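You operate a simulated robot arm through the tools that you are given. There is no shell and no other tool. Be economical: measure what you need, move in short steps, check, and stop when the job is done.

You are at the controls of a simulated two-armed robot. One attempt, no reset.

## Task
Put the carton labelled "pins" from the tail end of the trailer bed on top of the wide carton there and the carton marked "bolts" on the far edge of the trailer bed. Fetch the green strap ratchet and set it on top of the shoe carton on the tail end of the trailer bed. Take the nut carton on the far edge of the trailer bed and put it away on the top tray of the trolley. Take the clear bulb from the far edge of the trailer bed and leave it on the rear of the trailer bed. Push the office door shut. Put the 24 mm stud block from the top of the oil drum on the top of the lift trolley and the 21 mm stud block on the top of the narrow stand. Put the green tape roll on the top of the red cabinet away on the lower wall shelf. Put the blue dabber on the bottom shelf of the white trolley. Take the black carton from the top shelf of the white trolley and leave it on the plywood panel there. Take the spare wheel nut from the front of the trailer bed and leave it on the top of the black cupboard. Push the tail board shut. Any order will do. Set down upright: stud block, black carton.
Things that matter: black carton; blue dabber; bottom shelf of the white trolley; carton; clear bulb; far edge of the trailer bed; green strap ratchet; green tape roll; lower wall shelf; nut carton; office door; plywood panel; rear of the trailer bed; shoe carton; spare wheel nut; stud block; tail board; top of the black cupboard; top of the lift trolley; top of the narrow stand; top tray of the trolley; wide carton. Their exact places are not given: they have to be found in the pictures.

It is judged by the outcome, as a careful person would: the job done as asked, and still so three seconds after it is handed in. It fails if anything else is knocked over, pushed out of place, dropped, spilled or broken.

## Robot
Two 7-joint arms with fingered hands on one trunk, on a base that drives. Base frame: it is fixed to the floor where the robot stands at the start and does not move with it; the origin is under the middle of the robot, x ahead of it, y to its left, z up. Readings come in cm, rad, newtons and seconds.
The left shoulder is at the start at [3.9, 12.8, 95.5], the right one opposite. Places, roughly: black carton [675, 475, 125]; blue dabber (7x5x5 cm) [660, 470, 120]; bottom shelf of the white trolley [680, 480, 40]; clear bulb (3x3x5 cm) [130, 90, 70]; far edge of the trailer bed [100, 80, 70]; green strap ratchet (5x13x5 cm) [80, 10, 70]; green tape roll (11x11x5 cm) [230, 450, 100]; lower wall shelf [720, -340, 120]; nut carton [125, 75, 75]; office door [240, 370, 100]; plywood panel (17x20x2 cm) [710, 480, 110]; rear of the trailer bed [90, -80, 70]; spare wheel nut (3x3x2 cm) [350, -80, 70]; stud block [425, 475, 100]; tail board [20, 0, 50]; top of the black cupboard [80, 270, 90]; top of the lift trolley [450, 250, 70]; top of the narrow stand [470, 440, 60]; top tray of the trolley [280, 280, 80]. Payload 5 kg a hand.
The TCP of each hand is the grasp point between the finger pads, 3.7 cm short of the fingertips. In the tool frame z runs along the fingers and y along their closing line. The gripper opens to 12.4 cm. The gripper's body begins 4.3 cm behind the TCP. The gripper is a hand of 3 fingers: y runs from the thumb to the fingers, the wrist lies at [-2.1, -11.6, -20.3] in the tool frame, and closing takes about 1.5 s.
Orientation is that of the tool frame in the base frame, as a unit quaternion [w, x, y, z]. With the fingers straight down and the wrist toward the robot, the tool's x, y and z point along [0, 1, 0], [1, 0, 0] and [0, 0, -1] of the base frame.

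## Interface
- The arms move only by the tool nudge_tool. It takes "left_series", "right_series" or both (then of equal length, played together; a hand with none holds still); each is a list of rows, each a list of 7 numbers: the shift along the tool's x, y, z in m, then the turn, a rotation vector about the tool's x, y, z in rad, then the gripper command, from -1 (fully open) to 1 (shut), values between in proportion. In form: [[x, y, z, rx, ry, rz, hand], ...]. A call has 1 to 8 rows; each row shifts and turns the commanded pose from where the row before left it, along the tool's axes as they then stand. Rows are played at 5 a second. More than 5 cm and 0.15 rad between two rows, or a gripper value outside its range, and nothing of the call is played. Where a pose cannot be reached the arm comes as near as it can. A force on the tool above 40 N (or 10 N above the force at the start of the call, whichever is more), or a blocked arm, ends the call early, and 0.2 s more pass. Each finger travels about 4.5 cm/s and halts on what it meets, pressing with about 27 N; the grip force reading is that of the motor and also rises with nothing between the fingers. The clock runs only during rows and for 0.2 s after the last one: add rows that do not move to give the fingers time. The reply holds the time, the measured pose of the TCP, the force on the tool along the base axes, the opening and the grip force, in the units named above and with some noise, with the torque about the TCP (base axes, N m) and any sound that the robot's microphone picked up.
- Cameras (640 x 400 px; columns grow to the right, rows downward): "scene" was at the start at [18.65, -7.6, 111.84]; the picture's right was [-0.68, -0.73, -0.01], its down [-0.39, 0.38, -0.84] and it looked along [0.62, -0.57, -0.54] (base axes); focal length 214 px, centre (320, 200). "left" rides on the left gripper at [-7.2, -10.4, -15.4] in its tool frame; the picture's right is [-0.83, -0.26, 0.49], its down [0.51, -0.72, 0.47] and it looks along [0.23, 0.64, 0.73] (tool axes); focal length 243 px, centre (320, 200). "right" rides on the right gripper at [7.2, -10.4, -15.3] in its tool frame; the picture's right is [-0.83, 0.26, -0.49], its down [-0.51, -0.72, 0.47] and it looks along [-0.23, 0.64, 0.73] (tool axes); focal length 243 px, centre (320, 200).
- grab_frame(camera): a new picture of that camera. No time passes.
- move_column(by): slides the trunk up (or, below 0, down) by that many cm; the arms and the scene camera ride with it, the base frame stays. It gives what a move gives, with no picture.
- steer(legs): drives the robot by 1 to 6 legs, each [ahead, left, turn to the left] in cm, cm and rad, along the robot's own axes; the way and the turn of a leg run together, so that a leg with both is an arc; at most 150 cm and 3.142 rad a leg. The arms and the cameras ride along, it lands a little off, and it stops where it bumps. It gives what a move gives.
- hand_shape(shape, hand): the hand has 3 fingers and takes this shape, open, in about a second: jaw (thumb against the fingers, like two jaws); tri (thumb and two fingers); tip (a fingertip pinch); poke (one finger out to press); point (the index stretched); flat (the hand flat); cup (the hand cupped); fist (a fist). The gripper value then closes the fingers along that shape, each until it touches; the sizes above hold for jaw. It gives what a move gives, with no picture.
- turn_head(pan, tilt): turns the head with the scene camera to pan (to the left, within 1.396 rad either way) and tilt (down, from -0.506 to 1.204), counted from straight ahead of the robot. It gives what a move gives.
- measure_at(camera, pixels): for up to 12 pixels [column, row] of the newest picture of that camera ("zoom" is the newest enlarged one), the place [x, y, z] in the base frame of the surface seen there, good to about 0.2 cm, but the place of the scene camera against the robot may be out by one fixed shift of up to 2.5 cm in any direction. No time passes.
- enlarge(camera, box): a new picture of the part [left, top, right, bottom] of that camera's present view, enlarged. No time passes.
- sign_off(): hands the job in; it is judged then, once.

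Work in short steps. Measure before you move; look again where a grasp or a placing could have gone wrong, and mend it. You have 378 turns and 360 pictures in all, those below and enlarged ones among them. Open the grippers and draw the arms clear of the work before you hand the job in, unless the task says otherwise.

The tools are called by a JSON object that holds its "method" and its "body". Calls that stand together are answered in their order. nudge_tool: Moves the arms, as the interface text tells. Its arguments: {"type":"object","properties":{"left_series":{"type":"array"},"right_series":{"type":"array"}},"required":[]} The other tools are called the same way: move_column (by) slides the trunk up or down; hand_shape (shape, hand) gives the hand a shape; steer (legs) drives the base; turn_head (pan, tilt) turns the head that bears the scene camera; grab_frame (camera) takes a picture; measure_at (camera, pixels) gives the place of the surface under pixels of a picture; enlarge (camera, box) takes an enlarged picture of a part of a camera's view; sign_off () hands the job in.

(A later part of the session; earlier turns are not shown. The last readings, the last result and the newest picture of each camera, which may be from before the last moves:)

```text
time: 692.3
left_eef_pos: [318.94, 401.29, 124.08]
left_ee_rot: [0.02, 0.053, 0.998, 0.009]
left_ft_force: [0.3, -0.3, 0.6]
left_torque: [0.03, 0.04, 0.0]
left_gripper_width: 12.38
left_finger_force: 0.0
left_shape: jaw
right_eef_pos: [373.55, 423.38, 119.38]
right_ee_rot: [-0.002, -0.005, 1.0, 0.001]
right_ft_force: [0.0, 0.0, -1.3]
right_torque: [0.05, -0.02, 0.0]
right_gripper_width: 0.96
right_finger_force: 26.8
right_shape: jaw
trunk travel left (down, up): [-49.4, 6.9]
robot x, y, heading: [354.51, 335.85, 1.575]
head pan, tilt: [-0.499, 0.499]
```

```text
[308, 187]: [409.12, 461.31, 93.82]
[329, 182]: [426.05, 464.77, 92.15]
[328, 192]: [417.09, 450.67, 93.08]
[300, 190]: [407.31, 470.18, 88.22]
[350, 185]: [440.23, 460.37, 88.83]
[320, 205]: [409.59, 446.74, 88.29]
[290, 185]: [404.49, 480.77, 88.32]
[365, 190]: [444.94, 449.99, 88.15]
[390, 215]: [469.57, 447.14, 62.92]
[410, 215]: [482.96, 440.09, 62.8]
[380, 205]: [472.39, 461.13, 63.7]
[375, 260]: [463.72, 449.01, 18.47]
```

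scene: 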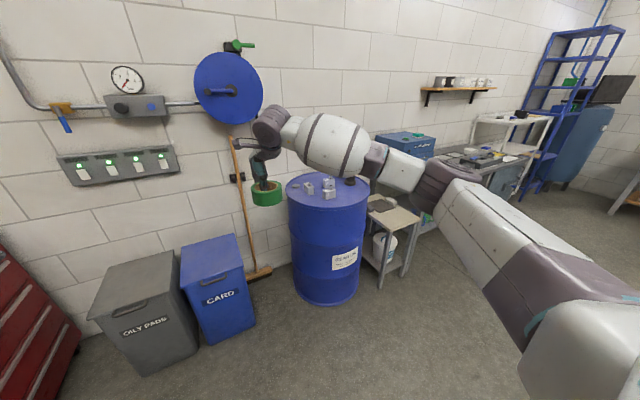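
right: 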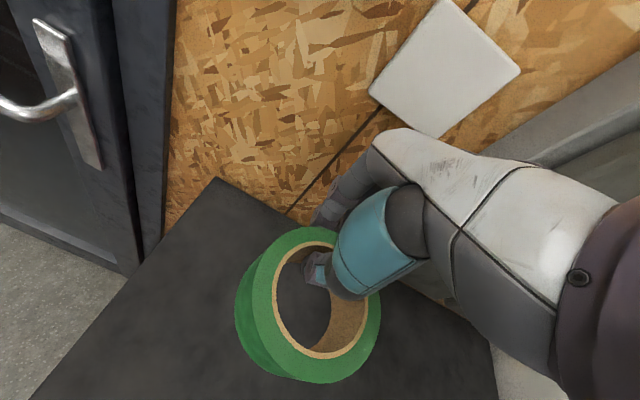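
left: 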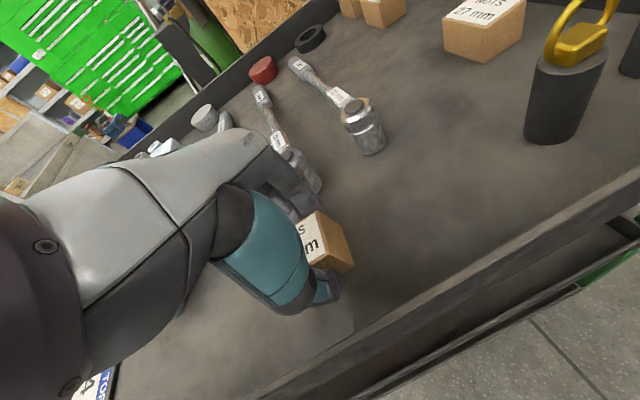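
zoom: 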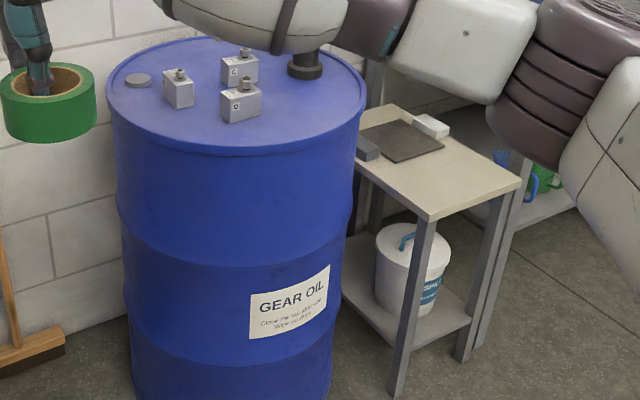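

Three blocks A(409,461), B(426,465), C(417,451) on the drum (top z≈87.5). Approach with the left hand to read the labels.

{"method": "nudge_tool", "body": {"left_series": [[-0.045, 0.01, 0, 0, 0, 0, -1], [-0.045, 0.01, 0, 0, 0, 0, -1], [-0.045, 0.01, 0, 0, 0, 0, -1]]}}

{"method": "steer", "body": {"legs": [[0, -80, 0], [42, 0, 0]]}}

{"method": "grab_frame", "body": {"camera": "left"}}

{"method": "grab_frame", "body": {"camera": "scene"}}

```text
time: 693.1
left_eef_pos: [332.88, 402.81, 124.66]
left_ee_rot: [0.019, 0.053, 0.998, 0.01]
left_ft_force: [0.1, 0.0, -0.4]
left_torque: [-0.01, 0.0, -0.01]
left_gripper_width: 12.4
left_finger_force: 0.0
left_shape: jaw
right_eef_pos: [373.76, 423.52, 119.32]
right_ee_rot: [-0.003, -0.004, 1.0, 0.0]
right_ft_force: [-0.2, 0.3, -2.9]
right_torque: [0.06, 0.04, 0.0]
right_gripper_width: 0.97
right_finger_force: 27.1
right_shape: jaw
trunk travel left (down, up): [-49.4, 6.9]
robot x, y, heading: [354.5, 335.76, 1.578]
head pan, tilt: [-0.499, 0.499]
```

```text
time: 699.6
left_eef_pos: [413.43, 444.95, 124.86]
left_ee_rot: [0.02, 0.059, 0.998, 0.01]
left_ft_force: [0.1, -0.1, 0.0]
left_torque: [0.04, 0.04, 0.0]
left_gripper_width: 12.37
left_finger_force: 0.1
left_shape: jaw
right_eef_pos: [454.53, 465.2, 119.51]
right_ee_rot: [-0.002, 0.0, 1.0, 0.003]
right_ft_force: [-0.8, -0.4, -1.4]
right_torque: [0.09, 0.0, 0.02]
right_gripper_width: 0.94
right_finger_force: 27.0
right_shape: jaw
trunk travel left (down, up): [-49.4, 6.9]
robot x, y, heading: [434.85, 378.01, 1.568]
head pan, tilt: [-0.499, 0.499]
```

```text
155 pictures are left
```

left: 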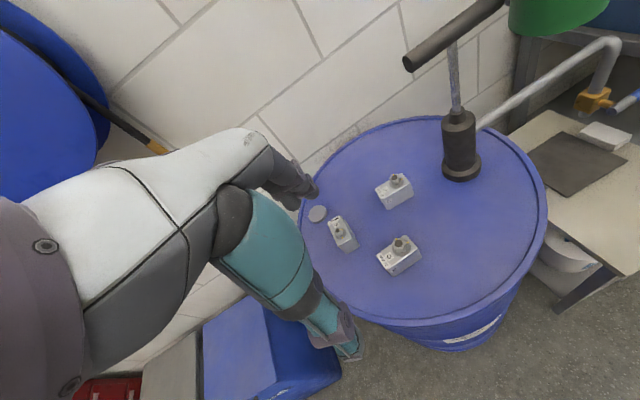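

```text
154 pictures are left
```

scene: 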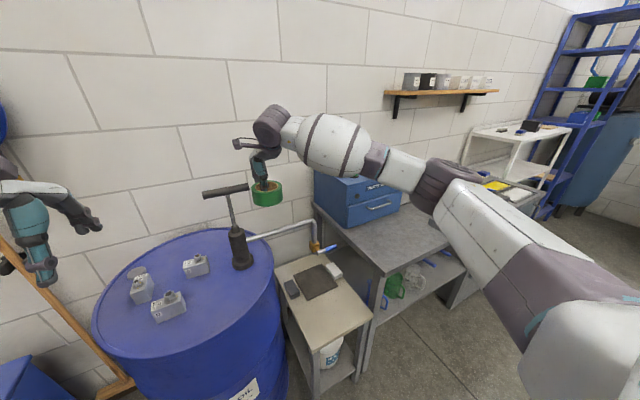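

Zoom the blocks' labels; measure the pump.

{"method": "enlarge", "body": {"camera": "left", "box": [300, 160, 440, 290]}}

{"method": "enlarge", "body": {"camera": "scene", "box": [110, 240, 230, 330]}}

{"method": "measure_at", "body": {"camera": "scene", "pixels": [[208, 193], [245, 187], [240, 250], [315, 228], [260, 236], [305, 290], [350, 310], [290, 265], [320, 320], [330, 268]]}}

```text
3.08 times, centred on (370, 225) of left
```

zoom: 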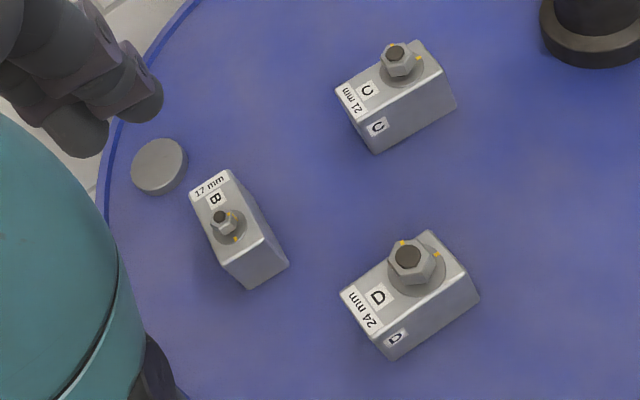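

```text
4.44 times, centred on (170, 285) of scene
```

zoom: 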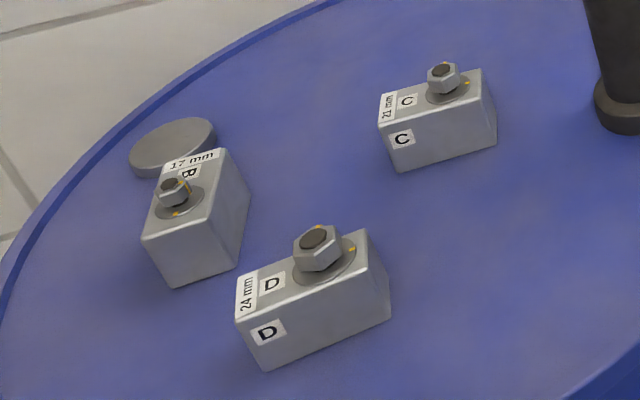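

```text
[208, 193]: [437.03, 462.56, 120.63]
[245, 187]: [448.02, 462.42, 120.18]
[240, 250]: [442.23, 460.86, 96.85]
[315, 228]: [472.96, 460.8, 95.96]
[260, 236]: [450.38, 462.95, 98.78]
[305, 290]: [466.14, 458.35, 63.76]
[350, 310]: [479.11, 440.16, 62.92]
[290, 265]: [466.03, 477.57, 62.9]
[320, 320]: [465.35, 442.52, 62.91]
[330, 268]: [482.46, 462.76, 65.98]
```

D = 24 mm block (near), C = 21 mm block. First move the right hand (tape) away from the pump handle, and measure the blocks' corners.

{"method": "nudge_tool", "body": {"right_series": [[-0.02, -0.04, 0, 0, 0, 0, 1], [-0.045, 0, 0, 0, 0, 0, 1], [-0.045, 0, 0, 0, 0, 0, 1], [-0.045, 0, 0, 0, 0, 0, 1]]}}

{"method": "measure_at", "body": {"camera": "left", "pixels": [[377.5, 254], [405.5, 236], [416.5, 248], [392, 268], [398, 247], [402, 244], [376, 190], [401, 174], [408.5, 184.5], [387, 201], [396, 181], [395, 275]]}}

```text
time: 700.6
left_eef_pos: [413.74, 444.97, 124.8]
left_ee_rot: [0.019, 0.058, 0.998, 0.011]
left_ft_force: [0.3, -0.8, -0.3]
left_torque: [0.02, 0.01, -0.02]
left_gripper_width: 12.42
left_finger_force: 0.2
left_shape: jaw
right_eef_pos: [470.5, 460.99, 119.22]
right_ee_rot: [-0.004, 0.0, 1.0, 0.003]
right_ft_force: [-0.1, -1.2, -1.5]
right_torque: [0.07, -0.01, 0.0]
right_gripper_width: 0.96
right_finger_force: 27.1
right_shape: jaw
trunk travel left (down, up): [-49.4, 6.9]
robot x, y, heading: [434.71, 377.56, 1.566]
head pan, tilt: [-0.499, 0.499]
```

```text
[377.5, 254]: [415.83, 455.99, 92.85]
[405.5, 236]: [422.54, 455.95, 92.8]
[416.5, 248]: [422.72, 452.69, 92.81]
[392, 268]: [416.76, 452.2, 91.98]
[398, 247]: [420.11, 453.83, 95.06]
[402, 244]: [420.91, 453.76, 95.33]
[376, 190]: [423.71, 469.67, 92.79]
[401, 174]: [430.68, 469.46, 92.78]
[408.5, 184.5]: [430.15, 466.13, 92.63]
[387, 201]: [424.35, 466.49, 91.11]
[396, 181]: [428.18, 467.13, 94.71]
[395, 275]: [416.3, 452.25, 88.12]
```

D (24 mm): centre (419.3, 454.2), 3.7 wide in y, top 92.8. Level the left tool, move above and descend.

{"method": "nudge_tool", "body": {"left_series": [[-0.015, 0.0327, 0, 0.007, 0.013, -0.039, -0.4], [-0.015, 0.0327, 0, 0.007, 0.013, -0.039, -0.4], [-0.015, 0.0327, 0, 0.007, 0.013, -0.039, -0.4], [0, 0, 0.045, 0, 0, 0, -0.4], [0, 0, 0.045, 0, 0, 0, -0.4], [0, 0, 0.045, 0, 0, 0, -0.4], [0, 0, 0.045, 0, 0, 0, -0.4]]}}

{"method": "grab_frame", "body": {"camera": "left"}}

```text
time: 702.2
left_eef_pos: [418.78, 454.56, 106.82]
left_ee_rot: [0.001, 0.0, 1.0, -0.002]
left_ft_force: [0.5, 0.3, 1.2]
left_torque: [-0.01, -0.03, 0.0]
left_gripper_width: 8.73
left_finger_force: 0.0
left_shape: jaw
right_eef_pos: [470.19, 461.29, 119.09]
right_ee_rot: [-0.002, 0.001, 1.0, 0.001]
right_ft_force: [-0.2, -0.8, -1.8]
right_torque: [0.08, -0.02, 0.0]
right_gripper_width: 0.93
right_finger_force: 27.1
right_shape: jaw
trunk travel left (down, up): [-49.4, 6.9]
robot x, y, heading: [434.61, 377.8, 1.572]
head pan, tilt: [-0.499, 0.499]
```

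```text
151 pictures are left
```

left: 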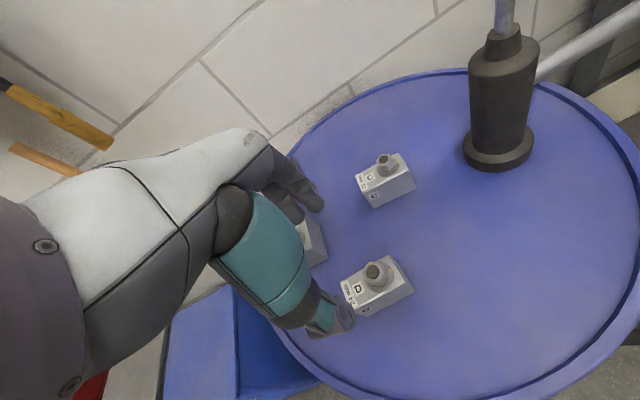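

Verify D against the TCP.

{"method": "measure_at", "body": {"camera": "left", "pixels": [[344, 283], [391, 258], [410, 287], [364, 308], [376, 270], [310, 245], [312, 262]]}}

```text
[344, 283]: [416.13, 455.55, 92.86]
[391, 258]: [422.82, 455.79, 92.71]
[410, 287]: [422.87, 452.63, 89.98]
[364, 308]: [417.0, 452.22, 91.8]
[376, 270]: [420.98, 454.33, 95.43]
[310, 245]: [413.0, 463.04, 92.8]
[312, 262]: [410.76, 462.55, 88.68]
```

Small correction and descend to z≈93.4, then grip.

{"method": "nudge_tool", "body": {"left_series": [[-0.006, -0.004, 0.04, 0, 0, 0, -0.3], [0, 0, 0.045, 0, 0, 0, -0.3], [0, 0, 0.049, 0, 0, 0, -0.3], [0, 0, 0, 0, 0, 0, 0.2], [0, 0, 0, 0, 0, 0, 1], [0, 0, 0, 0, 0, 0, 1], [0, 0, 0, 0, 0, 0, 1], [0, 0, 0, 0, 0, 0, 1]]}}

{"method": "nudge_tool", "body": {"left_series": [[0, 0, -0.02, 0, 0, 0, 1], [0, 0, -0.04, 0, 0, 0, 1], [0, 0, -0.045, 0, 0, 0, 1], [0, 0, -0.045, 0, 0, 0, 1]]}}

{"method": "grab_frame", "body": {"camera": "left"}}

```text
time: 704.0
left_eef_pos: [419.46, 454.25, 93.76]
left_ee_rot: [0.001, 0.0, 1.0, -0.001]
left_ft_force: [-0.7, 0.7, 0.5]
left_torque: [0.01, 0.03, 0.03]
left_gripper_width: 3.48
left_finger_force: 27.4
left_shape: jaw
right_eef_pos: [470.28, 461.24, 119.03]
right_ee_rot: [-0.004, 0.001, 1.0, 0.001]
right_ft_force: [-1.1, 0.5, -1.3]
right_torque: [0.06, 0.01, -0.01]
right_gripper_width: 0.95
right_finger_force: 26.9
right_shape: jaw
trunk travel left (down, up): [-49.4, 6.9]
robot x, y, heading: [435.01, 378.09, 1.566]
head pan, tilt: [-0.499, 0.499]
```

```text
time: 705.0
left_eef_pos: [419.16, 454.05, 108.63]
left_ee_rot: [0.0, -0.001, 1.0, 0.0]
left_ft_force: [-0.9, 0.3, -5.8]
left_torque: [0.05, 0.01, 0.02]
left_gripper_width: 3.48
left_finger_force: 26.7
left_shape: jaw
right_eef_pos: [470.25, 461.26, 119.1]
right_ee_rot: [-0.003, 0.0, 1.0, 0.002]
right_ft_force: [0.2, -1.1, -2.3]
right_torque: [0.07, -0.02, 0.01]
right_gripper_width: 0.95
right_finger_force: 27.2
right_shape: jaw
trunk travel left (down, up): [-49.4, 6.9]
robot x, y, heading: [434.76, 377.84, 1.567]
head pan, tilt: [-0.499, 0.499]
```

```text
150 pictures are left
```

left: 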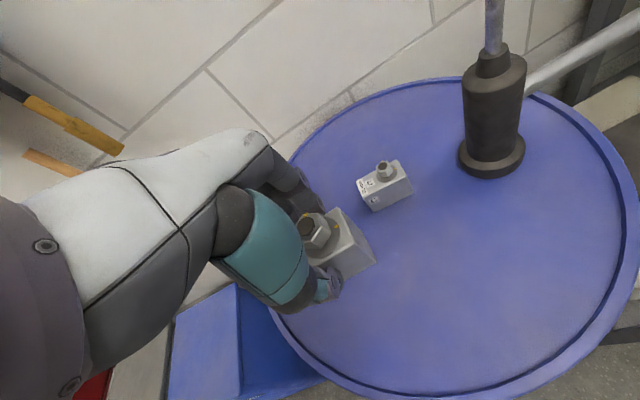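

24 mm block held. Back away to y≈330 and turn round to face the lift trolley.

{"method": "steer", "body": {"legs": [[-48, 0, 0], [0, 0, -1.57], [0, 0, -1.57]]}}

{"method": "turn_head", "body": {"pan": 0.1, "tilt": 0.7}}

{"method": "grab_frame", "body": {"camera": "scene"}}

```text
time: 715.5
left_eef_pos: [450.25, 254.36, 108.56]
left_ee_rot: [-0.001, 1.0, 0.0, 0.0]
left_ft_force: [0.1, -0.6, -5.4]
left_torque: [0.01, 0.01, 0.0]
left_gripper_width: 3.4
left_finger_force: 26.8
left_shape: jaw
right_eef_pos: [399.33, 247.24, 119.05]
right_ee_rot: [0.001, 1.0, 0.001, 0.002]
right_ft_force: [0.5, -0.2, -1.5]
right_torque: [-0.05, 0.0, 0.0]
right_gripper_width: 0.94
right_finger_force: 27.0
right_shape: jaw
trunk travel left (down, up): [-49.4, 6.9]
robot x, y, heading: [434.67, 330.59, -1.57]
head pan, tilt: [-0.499, 0.499]
```

```text
time: 716.5
left_eef_pos: [450.24, 254.33, 108.53]
left_ee_rot: [-0.001, 1.0, 0.001, 0.0]
left_ft_force: [0.7, -0.4, -4.7]
left_torque: [0.0, 0.01, -0.01]
left_gripper_width: 3.43
left_finger_force: 26.3
left_shape: jaw
right_eef_pos: [399.31, 247.29, 118.92]
right_ee_rot: [0.001, 1.0, 0.001, 0.003]
right_ft_force: [0.7, 0.9, -1.7]
right_torque: [-0.1, 0.0, -0.02]
right_gripper_width: 0.92
right_finger_force: 27.2
right_shape: jaw
trunk travel left (down, up): [-49.4, 6.9]
robot x, y, heading: [434.63, 330.65, -1.571]
head pan, tilt: [0.099, 0.7]
```

```text
149 pictures are left
```

scene: 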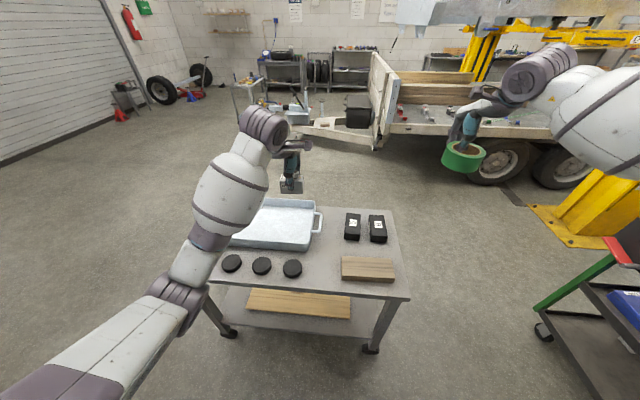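

Measure free spots on the lift trolley top.

{"method": "measure_at", "body": {"camera": "scene", "pixels": [[325, 245], [320, 265], [370, 250], [330, 225], [292, 268], [367, 268], [353, 228], [310, 250], [330, 280], [398, 245], [340, 250], [300, 290]]}}

{"method": "grab_frame", "body": {"camera": "left"}}

```text
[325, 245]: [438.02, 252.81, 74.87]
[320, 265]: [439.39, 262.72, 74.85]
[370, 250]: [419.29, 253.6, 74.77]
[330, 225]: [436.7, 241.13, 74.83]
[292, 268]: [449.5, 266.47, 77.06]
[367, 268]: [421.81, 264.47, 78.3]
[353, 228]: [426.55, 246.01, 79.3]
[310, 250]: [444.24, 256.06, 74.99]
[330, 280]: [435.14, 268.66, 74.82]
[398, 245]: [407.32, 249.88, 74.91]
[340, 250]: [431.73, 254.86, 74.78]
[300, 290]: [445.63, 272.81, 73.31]
```

```text
148 pictures are left
```

left: 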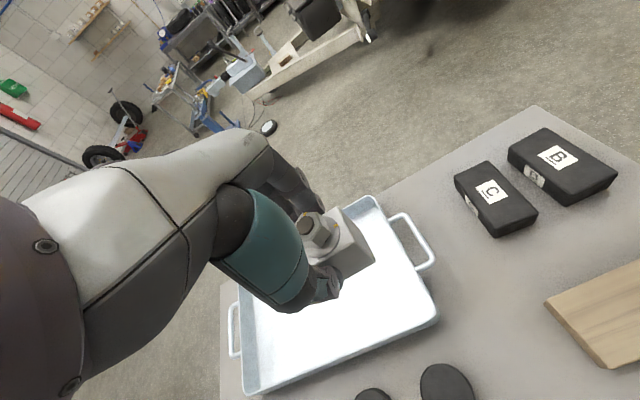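

Verify the free spot with the left camera.

{"method": "measure_at", "body": {"camera": "left", "pixels": [[480, 290], [460, 320], [440, 310], [550, 310], [500, 237], [445, 370], [520, 270], [425, 262]]}}

```text
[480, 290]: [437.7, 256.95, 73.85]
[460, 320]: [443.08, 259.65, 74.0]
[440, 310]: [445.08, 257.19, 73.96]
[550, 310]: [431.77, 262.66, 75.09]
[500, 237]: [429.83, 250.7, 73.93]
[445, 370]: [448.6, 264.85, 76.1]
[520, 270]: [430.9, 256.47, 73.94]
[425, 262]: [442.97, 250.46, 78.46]
```

Move over (437.5, 257.5) and lower to z≈80.5.

{"method": "nudge_tool", "body": {"left_series": [[-0.0423, -0.0107, 0, 0, 0, 0, 1], [-0.0423, -0.0107, 0, 0, 0, 0, 1], [-0.0423, -0.0107, 0, 0, 0, 0, 1], [0, 0, 0.047, 0, 0, 0, 1], [0, 0, 0.047, 0, 0, 0, 1], [0, 0, 0.047, 0, 0, 0, 1], [0, 0, 0.047, 0, 0, 0, 1], [0, 0, 0.047, 0, 0, 0, 1]]}}

{"method": "nudge_tool", "body": {"left_series": [[0, 0, 0.04, 0, 0, 0, 1], [0, 0, 0.004, 0, 0, 0, 1], [0, 0, 0, 0, 0, 0, 1]]}}

{"method": "grab_frame", "body": {"camera": "left"}}

```text
time: 718.2
left_eef_pos: [437.65, 257.68, 84.98]
left_ee_rot: [-0.002, 1.0, 0.001, 0.0]
left_ft_force: [-0.1, -0.9, -3.6]
left_torque: [0.04, -0.03, 0.0]
left_gripper_width: 3.41
left_finger_force: 26.8
left_shape: jaw
right_eef_pos: [399.39, 247.13, 119.09]
right_ee_rot: [0.002, 1.0, 0.002, 0.002]
right_ft_force: [0.6, -0.6, -2.1]
right_torque: [-0.05, -0.01, 0.0]
right_gripper_width: 0.91
right_finger_force: 27.1
right_shape: jaw
trunk travel left (down, up): [-49.4, 6.9]
robot x, y, heading: [434.73, 330.57, -1.575]
head pan, tilt: [0.099, 0.7]
```

```text
time: 719.0
left_eef_pos: [437.48, 257.62, 80.74]
left_ee_rot: [0.0, 1.0, 0.001, 0.0]
left_ft_force: [0.1, 0.1, -4.2]
left_torque: [-0.01, 0.02, 0.0]
left_gripper_width: 3.41
left_finger_force: 26.6
left_shape: jaw
right_eef_pos: [399.23, 247.24, 119.11]
right_ee_rot: [0.003, 1.0, 0.001, 0.003]
right_ft_force: [0.2, -0.1, -1.7]
right_torque: [-0.06, 0.01, 0.01]
right_gripper_width: 0.94
right_finger_force: 27.4
right_shape: jaw
trunk travel left (down, up): [-49.4, 6.9]
robot x, y, heading: [434.35, 330.6, -1.571]
head pan, tilt: [0.099, 0.7]
```

```text
147 pictures are left
```

left: 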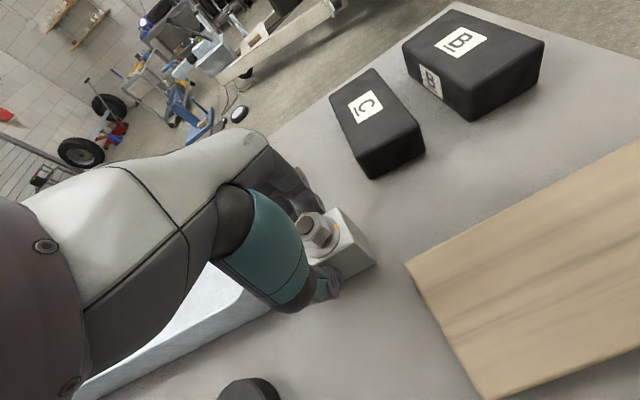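

Lower 0.5 cm to contact, open slightly and rise.

{"method": "nudge_tool", "body": {"left_series": [[0, 0, 0.003, 0, 0, 0, 1], [0, 0, 0.002, 0, 0, 0, 1], [0, 0, 0, 0, 0, 0, 1]]}}

{"method": "nudge_tool", "body": {"left_series": [[0, 0, 0, 0, 0, 0, 0.4], [0, 0, 0, 0, 0, 0, 0.3], [0, 0, 0, 0, 0, 0, 0.2], [0, 0, 0, 0, 0, 0, 0.2], [0, 0, -0.03, 0, 0, 0, 0.2], [0, 0, -0.05, 0, 0, 0, 0.2], [0, 0, -0.05, 0, 0, 0, 0.2], [0, 0, -0.05, 0, 0, 0, -0.5]]}}

{"method": "grab_frame", "body": {"camera": "left"}}

```text
time: 719.9
left_eef_pos: [437.49, 257.58, 80.3]
left_ee_rot: [0.0, 1.0, -0.001, 0.001]
left_ft_force: [1.3, -1.1, 5.3]
left_torque: [-0.08, -0.04, 0.04]
left_gripper_width: 3.42
left_finger_force: 27.0
left_shape: jaw
right_eef_pos: [399.21, 247.31, 119.05]
right_ee_rot: [0.002, 1.0, 0.001, 0.003]
right_ft_force: [0.2, -0.9, -1.7]
right_torque: [-0.07, 0.01, -0.01]
right_gripper_width: 0.9
right_finger_force: 27.0
right_shape: jaw
trunk travel left (down, up): [-49.4, 6.9]
robot x, y, heading: [434.75, 330.57, -1.574]
head pan, tilt: [0.099, 0.7]
```

```text
time: 721.6
left_eef_pos: [437.08, 257.77, 98.23]
left_ee_rot: [-0.001, 1.0, 0.001, 0.0]
left_ft_force: [-0.5, -1.6, -0.6]
left_torque: [-0.02, -0.01, -0.01]
left_gripper_width: 8.35
left_finger_force: 0.1
left_shape: jaw
right_eef_pos: [399.16, 247.21, 119.16]
right_ee_rot: [0.002, 1.0, 0.001, 0.003]
right_ft_force: [-0.8, -0.8, -1.9]
right_torque: [-0.06, -0.01, 0.01]
right_gripper_width: 0.95
right_finger_force: 27.1
right_shape: jaw
trunk travel left (down, up): [-49.4, 6.9]
robot x, y, heading: [434.62, 330.6, -1.573]
head pan, tilt: [0.099, 0.7]
```

```text
146 pictures are left
```

left: 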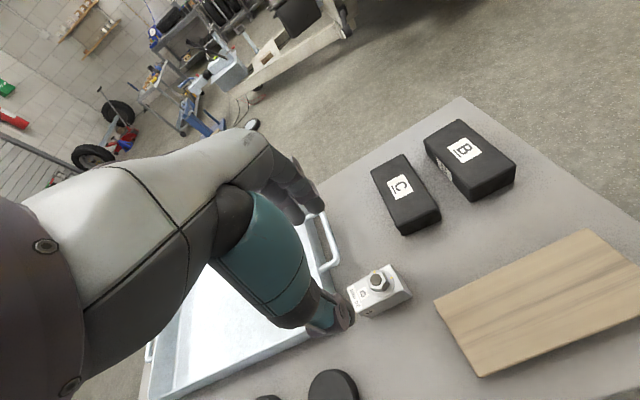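

24 mm block stands on the lift trolley. Prepare hands and return to the drum for the 21 mm block.

{"method": "nudge_tool", "body": {"left_series": [[0.025, 0, -0.025, 0, 0, 0, -0.3], [0.025, 0, -0.025, 0, 0, 0, -0.3], [0.025, 0, -0.025, 0, 0, 0, -0.3], [0.025, 0, -0.025, 0, 0, 0, -0.3]], "right_series": [[0, -0.04, 0, 0, 0, 0, 1], [0, -0.04, 0, 0, 0, 0, 1], [0, -0.04, 0, 0, 0, 0, 1], [0, -0.03, 0, 0, 0, 0, 1]]}}

{"method": "steer", "body": {"legs": [[0, 0, 1.57], [0, 0, 1.57], [48, 0, 0]]}}

{"method": "grab_frame", "body": {"camera": "left"}}

{"method": "turn_head", "body": {"pan": -0.2, "tilt": 0.6}}

{"method": "grab_frame", "body": {"camera": "scene"}}

```text
time: 722.6
left_eef_pos: [447.57, 257.76, 108.44]
left_ee_rot: [0.0, 1.0, 0.0, 0.0]
left_ft_force: [0.5, 1.1, 1.5]
left_torque: [-0.03, 0.02, 0.02]
left_gripper_width: 8.11
left_finger_force: 0.0
left_shape: jaw
right_eef_pos: [399.48, 262.38, 119.3]
right_ee_rot: [0.003, 1.0, 0.001, 0.0]
right_ft_force: [-0.1, 0.5, -1.9]
right_torque: [-0.08, 0.02, 0.0]
right_gripper_width: 0.94
right_finger_force: 27.1
right_shape: jaw
trunk travel left (down, up): [-49.4, 6.9]
robot x, y, heading: [434.88, 330.62, -1.573]
head pan, tilt: [0.099, 0.7]
```

```text
time: 733.1
left_eef_pos: [424.97, 451.92, 108.33]
left_ee_rot: [0.0, 0.014, 1.0, 0.0]
left_ft_force: [-0.2, 0.8, 0.5]
left_torque: [0.0, 0.01, -0.01]
left_gripper_width: 8.09
left_finger_force: 0.1
left_shape: jaw
right_eef_pos: [472.9, 445.89, 119.24]
right_ee_rot: [-0.003, 0.014, 1.0, 0.002]
right_ft_force: [1.0, -0.9, -1.3]
right_torque: [0.05, 0.01, -0.01]
right_gripper_width: 0.92
right_finger_force: 27.6
right_shape: jaw
trunk travel left (down, up): [-49.4, 6.9]
robot x, y, heading: [436.2, 378.66, 1.541]
head pan, tilt: [0.099, 0.7]
```

```text
145 pictures are left
```

left: 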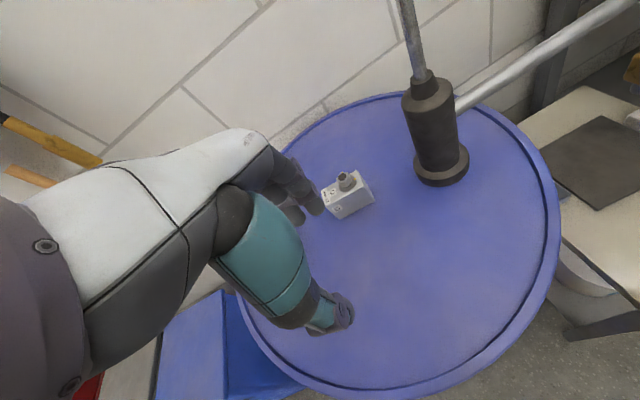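

```text
time: 733.9
left_eef_pos: [425.02, 452.13, 108.27]
left_ee_rot: [0.001, 0.015, 1.0, 0.0]
left_ft_force: [0.2, 0.9, 0.4]
left_torque: [0.02, 0.03, 0.0]
left_gripper_width: 8.1
left_finger_force: 0.0
left_shape: jaw
right_eef_pos: [473.01, 446.15, 119.18]
right_ee_rot: [-0.002, 0.014, 1.0, 0.002]
right_ft_force: [-1.1, -0.8, -1.0]
right_torque: [0.06, 0.02, 0.03]
right_gripper_width: 0.92
right_finger_force: 27.1
right_shape: jaw
trunk travel left (down, up): [-49.4, 6.9]
robot x, y, heading: [436.11, 378.77, 1.543]
head pan, tilt: [-0.201, 0.6]
```

```text
144 pictures are left
```

scene: 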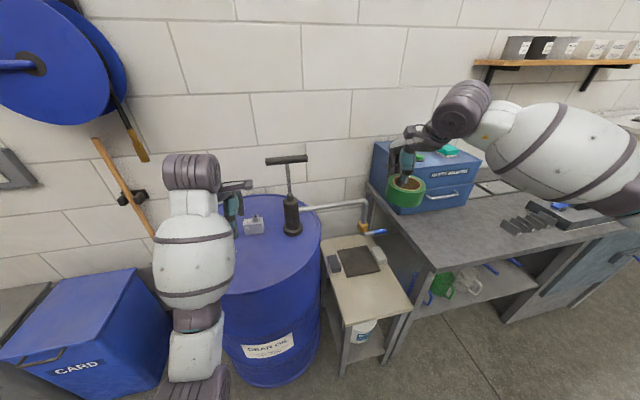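

Measure C from here.

{"method": "measure_at", "body": {"camera": "left", "pixels": [[325, 191], [360, 173], [372, 196], [336, 212], [346, 181], [425, 180], [330, 203]]}}

```text
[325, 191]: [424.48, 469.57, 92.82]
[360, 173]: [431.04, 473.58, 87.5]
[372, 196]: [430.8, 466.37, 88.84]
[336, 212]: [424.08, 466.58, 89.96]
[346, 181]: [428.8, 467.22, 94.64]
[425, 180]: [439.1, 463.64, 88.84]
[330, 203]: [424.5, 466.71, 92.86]
```

C centre (427.4, 468.2). Move over it and check.

{"method": "nudge_tool", "body": {"left_series": [[-0.0033, 0.0401, 0, 0, 0, -0.03, -0.3], [-0.0033, 0.0401, 0, 0, 0, 0, -0.3], [-0.0033, 0.0401, 0, 0, 0, 0, -0.3], [-0.0033, 0.0401, 0, 0, 0, 0, -0.3], [0, 0, 0.03, 0, 0, 0, -0.3], [0, 0, 0, 0, 0, 0, -0.3]]}}

{"method": "grab_frame", "body": {"camera": "left"}}

```text
time: 735.3
left_eef_pos: [426.38, 468.06, 105.35]
left_ee_rot: [0.0, -0.001, 1.0, -0.002]
left_ft_force: [0.6, 0.3, 0.9]
left_torque: [0.01, -0.03, 0.0]
left_gripper_width: 8.09
left_finger_force: 0.1
left_shape: jaw
right_eef_pos: [473.01, 446.01, 119.2]
right_ee_rot: [-0.003, 0.014, 1.0, 0.001]
right_ft_force: [-0.4, 0.1, -2.0]
right_torque: [0.07, 0.02, -0.01]
right_gripper_width: 0.91
right_finger_force: 27.5
right_shape: jaw
trunk travel left (down, up): [-49.4, 6.9]
robot x, y, heading: [435.85, 378.77, 1.538]
head pan, tilt: [-0.201, 0.6]
```

```text
143 pictures are left
```

left: 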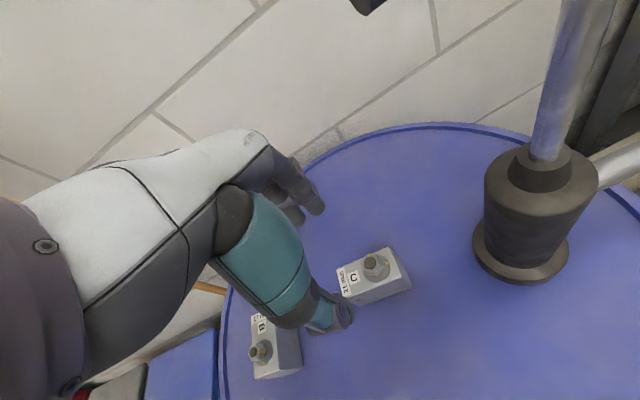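

Descend 11.7 cm and grip, then lift.

{"method": "nudge_tool", "body": {"left_series": [[-0.005, 0, 0.04, 0, 0, 0, -0.3], [0, 0, 0.04, 0, 0, 0, -0.3], [0, 0, 0.037, 0, 0, 0, -0.3], [0, 0, 0, 0, 0, 0, 0.2], [0, 0, 0, 0, 0, 0, 1], [0, 0, 0, 0, 0, 0, 1], [0, 0, 0, 0, 0, 0, 1], [0, 0, 0, 0, 0, 0, 1]]}}

{"method": "nudge_tool", "body": {"left_series": [[0, 0, -0.02, 0, 0, 0, 1], [0, 0, -0.04, 0, 0, 0, 1], [0, 0, -0.04, 0, 0, 0, 1], [0, -0.045, -0.01, 0, 0, 0, 1], [0, -0.045, 0, 0, 0, 0, 1], [0, -0.045, 0, 0, 0, 0, 1]]}}

{"method": "grab_frame", "body": {"camera": "left"}}

```text
time: 737.1
left_eef_pos: [426.96, 467.85, 93.5]
left_ee_rot: [0.0, -0.001, 1.0, -0.001]
left_ft_force: [1.1, -0.1, 0.1]
left_torque: [0.03, -0.01, -0.01]
left_gripper_width: 3.55
left_finger_force: 26.9
left_shape: jaw
right_eef_pos: [473.0, 446.01, 119.21]
right_ee_rot: [-0.001, 0.014, 1.0, 0.001]
right_ft_force: [-0.2, 0.0, -1.1]
right_torque: [0.08, 0.01, 0.01]
right_gripper_width: 0.94
right_finger_force: 26.8
right_shape: jaw
trunk travel left (down, up): [-49.4, 6.9]
robot x, y, heading: [435.89, 378.82, 1.54]
head pan, tilt: [-0.201, 0.6]
```

```text
time: 738.5
left_eef_pos: [427.02, 454.48, 104.73]
left_ee_rot: [-0.001, -0.001, 1.0, -0.001]
left_ft_force: [0.9, -0.3, -3.6]
left_torque: [0.01, 0.0, 0.0]
left_gripper_width: 3.54
left_finger_force: 27.0
left_shape: jaw
right_eef_pos: [473.11, 445.97, 119.17]
right_ee_rot: [-0.002, 0.014, 1.0, 0.002]
right_ft_force: [1.4, -1.2, -1.7]
right_torque: [0.06, 0.03, 0.02]
right_gripper_width: 0.9
right_finger_force: 26.5
right_shape: jaw
trunk travel left (down, up): [-49.4, 6.9]
robot x, y, heading: [435.91, 378.31, 1.535]
head pan, tilt: [-0.201, 0.6]
```

```text
142 pictures are left
```

left: 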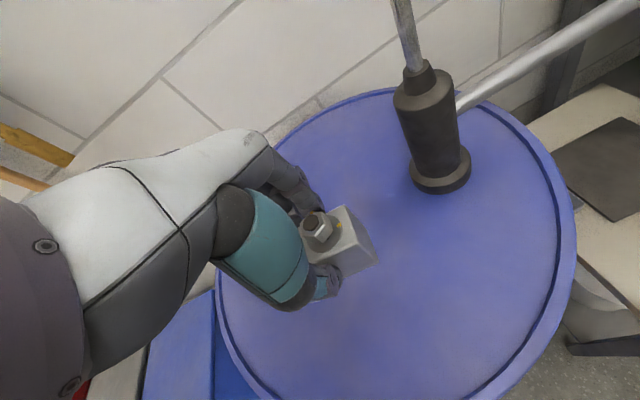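

21 mm block held. Back off, strafe right and approach the narrow stand.

{"method": "steer", "body": {"legs": [[-25, 0, 0.03], [0, -44, 0], [12, 0, 0]]}}

{"method": "grab_frame", "body": {"camera": "left"}}

{"method": "grab_frame", "body": {"camera": "scene"}}

```text
time: 743.4
left_eef_pos: [467.58, 441.56, 104.78]
left_ee_rot: [0.0, -0.021, 1.0, 0.0]
left_ft_force: [0.2, -0.1, -5.0]
left_torque: [0.0, 0.0, -0.03]
left_gripper_width: 3.56
left_finger_force: 27.0
left_shape: jaw
right_eef_pos: [513.91, 434.86, 119.32]
right_ee_rot: [-0.003, -0.007, 1.0, 0.001]
right_ft_force: [0.1, -0.2, -2.1]
right_torque: [0.07, 0.01, -0.01]
right_gripper_width: 0.89
right_finger_force: 26.9
right_shape: jaw
trunk travel left (down, up): [-49.4, 6.9]
robot x, y, heading: [479.75, 366.26, 1.579]
head pan, tilt: [-0.201, 0.6]
```

```text
141 pictures are left
```

left: 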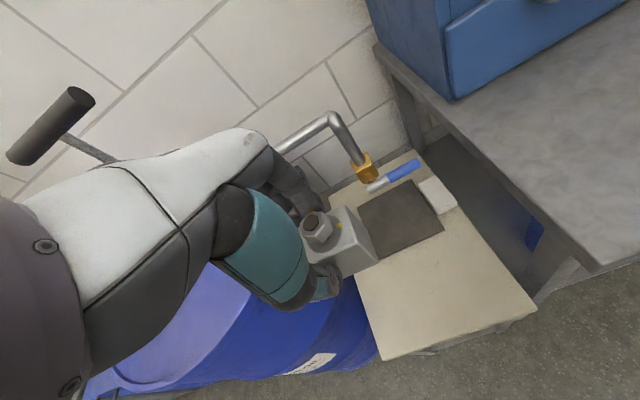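

```text
140 pictures are left
```

scene: 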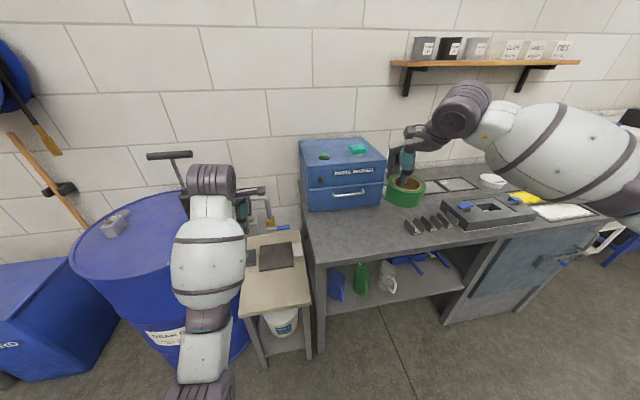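

Measure the stand's free area.

{"method": "measure_at", "body": {"camera": "left", "pixels": [[440, 290], [420, 270], [470, 280], [400, 340], [525, 305], [440, 235], [400, 310], [430, 310], [380, 255], [360, 285]]}}

```text
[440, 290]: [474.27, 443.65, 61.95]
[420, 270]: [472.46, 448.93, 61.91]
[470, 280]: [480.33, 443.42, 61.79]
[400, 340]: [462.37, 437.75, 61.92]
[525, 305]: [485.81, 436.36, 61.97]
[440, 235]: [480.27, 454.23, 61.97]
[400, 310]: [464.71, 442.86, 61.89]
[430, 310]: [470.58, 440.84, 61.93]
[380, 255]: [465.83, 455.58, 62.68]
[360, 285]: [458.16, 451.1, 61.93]
```

Stand top z=61.9. Place at (474, 442.5): move and lower.

{"method": "nudge_tool", "body": {"left_series": [[-0.0322, 0.003, 0, 0, 0, 0, 1], [-0.0322, 0.003, 0, 0, 0, 0, 1], [0, 0, 0.045, 0, 0, 0, 1], [0, 0, 0.045, 0, 0, 0, 1], [0, 0, 0.045, 0, 0, 0, 1], [0, 0, 0.045, 0, 0, 0, 1], [0, 0, 0.045, 0, 0, 0, 1], [0, 0, 0.045, 0, 0, 0, 1]]}}

{"method": "nudge_tool", "body": {"left_series": [[0, 0, 0.045, 0, 0, 0, 1], [0, 0, 0.045, 0, 0, 0, 1], [0, 0, 0, 0, 0, 0, 1]]}}

{"method": "grab_frame", "body": {"camera": "left"}}

```text
time: 745.2
left_eef_pos: [473.93, 442.63, 77.63]
left_ee_rot: [0.0, -0.021, 1.0, -0.001]
left_ft_force: [-0.5, 0.8, -3.2]
left_torque: [-0.02, -0.01, 0.0]
left_gripper_width: 3.52
left_finger_force: 27.4
left_shape: jaw
right_eef_pos: [513.87, 435.15, 119.15]
right_ee_rot: [-0.003, -0.006, 1.0, 0.0]
right_ft_force: [0.7, -0.3, -1.8]
right_torque: [0.06, -0.01, 0.02]
right_gripper_width: 0.91
right_finger_force: 27.6
right_shape: jaw
trunk travel left (down, up): [-49.4, 6.9]
robot x, y, heading: [479.27, 366.21, 1.577]
head pan, tilt: [-0.201, 0.6]
```

```text
time: 746.0
left_eef_pos: [473.93, 442.55, 68.92]
left_ee_rot: [0.0, -0.022, 1.0, -0.002]
left_ft_force: [-0.1, 0.5, -4.5]
left_torque: [0.0, 0.0, 0.02]
left_gripper_width: 3.54
left_finger_force: 27.0
left_shape: jaw
right_eef_pos: [513.83, 434.98, 119.23]
right_ee_rot: [-0.002, -0.006, 1.0, 0.002]
right_ft_force: [0.3, -0.1, -1.9]
right_torque: [0.05, 0.05, 0.0]
right_gripper_width: 0.92
right_finger_force: 26.7
right_shape: jaw
trunk travel left (down, up): [-49.4, 6.9]
robot x, y, heading: [479.09, 366.03, 1.583]
head pan, tilt: [-0.201, 0.6]
```

```text
139 pictures are left
```

left: 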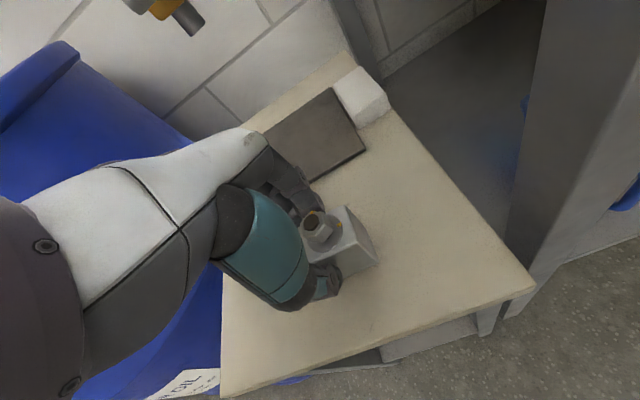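

Lower the last centimetre gently and release.

{"method": "nudge_tool", "body": {"left_series": [[0, 0, 0.005, 0, 0, 0, 1], [0, 0, 0.003, 0, 0, 0, 1], [0, 0, 0.002, 0, 0, 0, 1], [0, 0, 0, 0, 0, 0, 1]]}}

{"method": "nudge_tool", "body": {"left_series": [[0, 0, 0, 0, 0, 0, 0.4], [0, 0, 0, 0, 0, 0, 0.3], [0, 0, 0, 0, 0, 0, 0.2], [0, 0, 0, 0, 0, 0, 0.2], [0, 0, -0.03, 0, 0, 0, 0.2], [0, 0, -0.05, 0, 0, 0, 0.2], [0, 0, -0.05, 0, 0, 0, 0.2], [0, 0, -0.05, 0, 0, 0, -0.5]]}}

{"method": "grab_frame", "body": {"camera": "left"}}

```text
time: 747.0
left_eef_pos: [473.98, 442.49, 68.11]
left_ee_rot: [0.0, -0.021, 1.0, 0.002]
left_ft_force: [0.3, -1.4, 13.8]
left_torque: [0.02, -0.02, 0.01]
left_gripper_width: 3.56
left_finger_force: 27.0
left_shape: jaw
right_eef_pos: [513.92, 434.94, 119.23]
right_ee_rot: [-0.002, -0.006, 1.0, 0.002]
right_ft_force: [-0.1, 0.2, -1.9]
right_torque: [0.06, -0.02, 0.02]
right_gripper_width: 0.9
right_finger_force: 26.7
right_shape: jaw
trunk travel left (down, up): [-49.4, 6.9]
robot x, y, heading: [479.37, 365.85, 1.579]
head pan, tilt: [-0.201, 0.6]
```

```text
time: 748.8
left_eef_pos: [473.86, 442.4, 86.06]
left_ee_rot: [0.0, -0.022, 1.0, -0.002]
left_ft_force: [-0.2, 0.8, 0.1]
left_torque: [-0.01, 0.02, 0.01]
left_gripper_width: 8.35
left_finger_force: 0.0
left_shape: jaw
right_eef_pos: [513.83, 435.0, 119.22]
right_ee_rot: [-0.002, -0.006, 1.0, 0.002]
right_ft_force: [0.2, -0.1, -1.4]
right_torque: [0.09, 0.0, 0.0]
right_gripper_width: 0.89
right_finger_force: 27.2
right_shape: jaw
trunk travel left (down, up): [-49.4, 6.9]
robot x, y, heading: [479.73, 366.42, 1.579]
head pan, tilt: [-0.201, 0.6]
```

```text
138 pictures are left
```

left: 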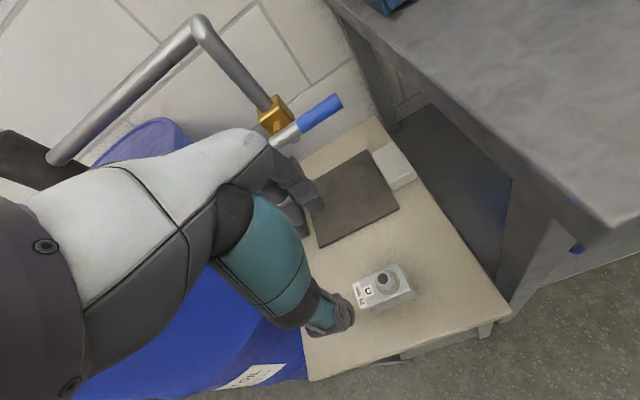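

21 mm block is on the stand. Raise the left hand and go to the white trolley at ~(680, 480).

{"method": "nudge_tool", "body": {"left_series": [[0, 0, -0.045, 0, 0, 0, -1], [0, 0, -0.045, 0, 0, 0, -1], [0, 0, -0.045, 0, 0, 0, -1], [0, 0, -0.045, 0, 0, 0, -1], [0, 0, -0.045, 0, 0, 0, -1]]}}

{"method": "steer", "body": {"legs": [[-30, 0, -0.01], [0, -105, 0], [0, -105, 0]]}}

{"method": "turn_head", "body": {"pan": 0.0, "tilt": 0.4}}

{"method": "grab_frame", "body": {"camera": "scene"}}

```text
time: 750.0
left_eef_pos: [473.77, 442.32, 108.39]
left_ee_rot: [0.0, -0.021, 1.0, 0.0]
left_ft_force: [0.1, 0.3, -0.2]
left_torque: [0.01, 0.0, 0.0]
left_gripper_width: 12.38
left_finger_force: 0.1
left_shape: jaw
right_eef_pos: [513.95, 435.05, 119.18]
right_ee_rot: [-0.002, -0.006, 1.0, 0.001]
right_ft_force: [0.0, 0.4, -2.2]
right_torque: [0.05, 0.0, -0.02]
right_gripper_width: 0.91
right_finger_force: 27.3
right_shape: jaw
trunk travel left (down, up): [-49.4, 6.9]
robot x, y, heading: [479.78, 366.43, 1.579]
head pan, tilt: [-0.201, 0.6]
```

```text
time: 762.1
left_eef_pos: [687.28, 411.49, 108.41]
left_ee_rot: [0.0, -0.003, 1.0, -0.002]
left_ft_force: [0.4, -0.4, -0.4]
left_torque: [0.01, -0.01, 0.0]
left_gripper_width: 12.36
left_finger_force: 0.1
left_shape: jaw
right_eef_pos: [726.96, 402.66, 119.2]
right_ee_rot: [-0.002, 0.011, 1.0, 0.001]
right_ft_force: [0.4, -0.4, -1.0]
right_torque: [0.06, -0.04, -0.01]
right_gripper_width: 0.93
right_finger_force: 26.9
right_shape: jaw
trunk travel left (down, up): [-49.4, 6.9]
robot x, y, heading: [690.15, 334.99, 1.546]
head pan, tilt: [-0.201, 0.6]
```

```text
time: 762.8
left_eef_pos: [687.36, 411.41, 108.24]
left_ee_rot: [-0.001, -0.004, 1.0, -0.001]
left_ft_force: [0.4, 0.1, 0.8]
left_torque: [0.03, -0.01, -0.02]
left_gripper_width: 12.37
left_finger_force: 0.1
left_shape: jaw
right_eef_pos: [727.09, 402.62, 119.18]
right_ee_rot: [-0.003, 0.011, 1.0, 0.002]
right_ft_force: [-0.1, -0.1, -2.3]
right_torque: [0.07, -0.02, 0.01]
right_gripper_width: 0.89
right_finger_force: 26.9
right_shape: jaw
trunk travel left (down, up): [-49.4, 6.9]
robot x, y, heading: [690.04, 335.17, 1.546]
head pan, tilt: [0.0, 0.4]
```

```text
137 pictures are left
```

scene: 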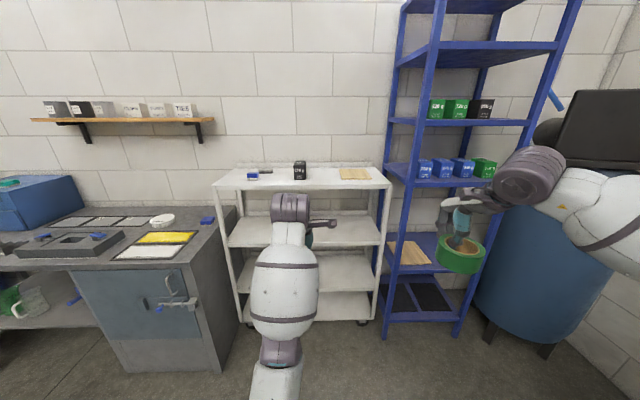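

Zoom on the trolley top and measure items and shelf levels.

{"method": "enlarge", "body": {"camera": "scene", "box": [200, 150, 400, 275]}}

{"method": "measure_at", "body": {"camera": "scene", "pixels": [[252, 175], [299, 165], [299, 178], [355, 173], [225, 185], [375, 182], [360, 235], [360, 272], [350, 305], [240, 230], [245, 310], [270, 178]]}}

```text
3.20 times, centred on (300, 212) of scene
```

zoom: 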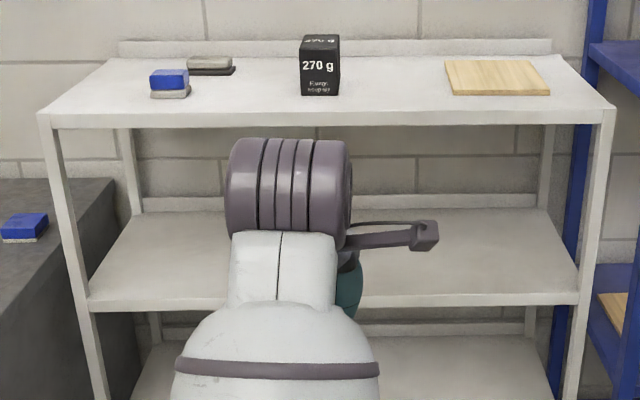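

```text
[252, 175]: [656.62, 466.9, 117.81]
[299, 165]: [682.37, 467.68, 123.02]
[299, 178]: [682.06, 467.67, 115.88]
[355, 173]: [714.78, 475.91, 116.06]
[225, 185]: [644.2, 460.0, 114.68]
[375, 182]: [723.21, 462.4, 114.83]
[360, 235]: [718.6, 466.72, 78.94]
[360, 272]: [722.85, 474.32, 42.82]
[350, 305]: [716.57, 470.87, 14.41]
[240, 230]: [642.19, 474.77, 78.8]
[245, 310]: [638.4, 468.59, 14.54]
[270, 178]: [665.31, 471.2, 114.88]
```

Look at the lower part of the trolley to decide which is the bottom shelf.

{"method": "turn_head", "body": {"pan": 0.0, "tilt": 0.8}}

{"method": "enlarge", "body": {"camera": "scene", "box": [190, 60, 420, 280]}}

{"method": "enlarge", "body": {"camera": "left", "box": [0, 0, 640, 400]}}

```text
time: 763.7
left_eef_pos: [687.35, 411.35, 108.24]
left_ee_rot: [-0.001, -0.004, 1.0, -0.001]
left_ft_force: [-0.1, 0.3, -0.3]
left_torque: [0.01, 0.02, 0.02]
left_gripper_width: 12.35
left_finger_force: 0.0
left_shape: jaw
right_eef_pos: [727.05, 402.6, 119.14]
right_ee_rot: [-0.002, 0.012, 1.0, 0.002]
right_ft_force: [-0.2, 0.4, -1.4]
right_torque: [0.04, -0.01, 0.03]
right_gripper_width: 0.9
right_finger_force: 26.8
right_shape: jaw
trunk travel left (down, up): [-49.4, 6.9]
robot x, y, heading: [690.34, 335.16, 1.541]
head pan, tilt: [0.0, 0.799]
```

```text
1.82 times, centred on (305, 170) of scene
```

zoom: 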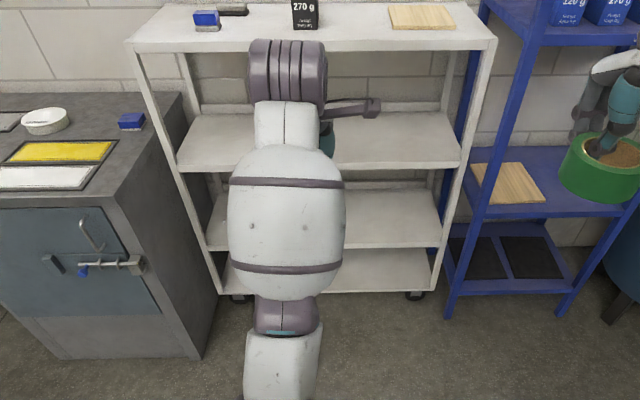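

```text
1.00 times, centred on (320, 200) of left
```

zoom: 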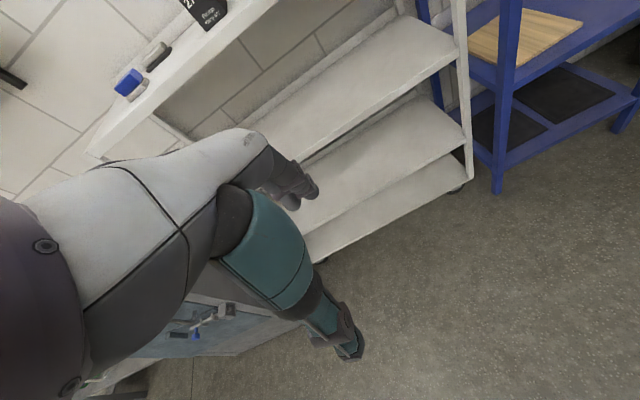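

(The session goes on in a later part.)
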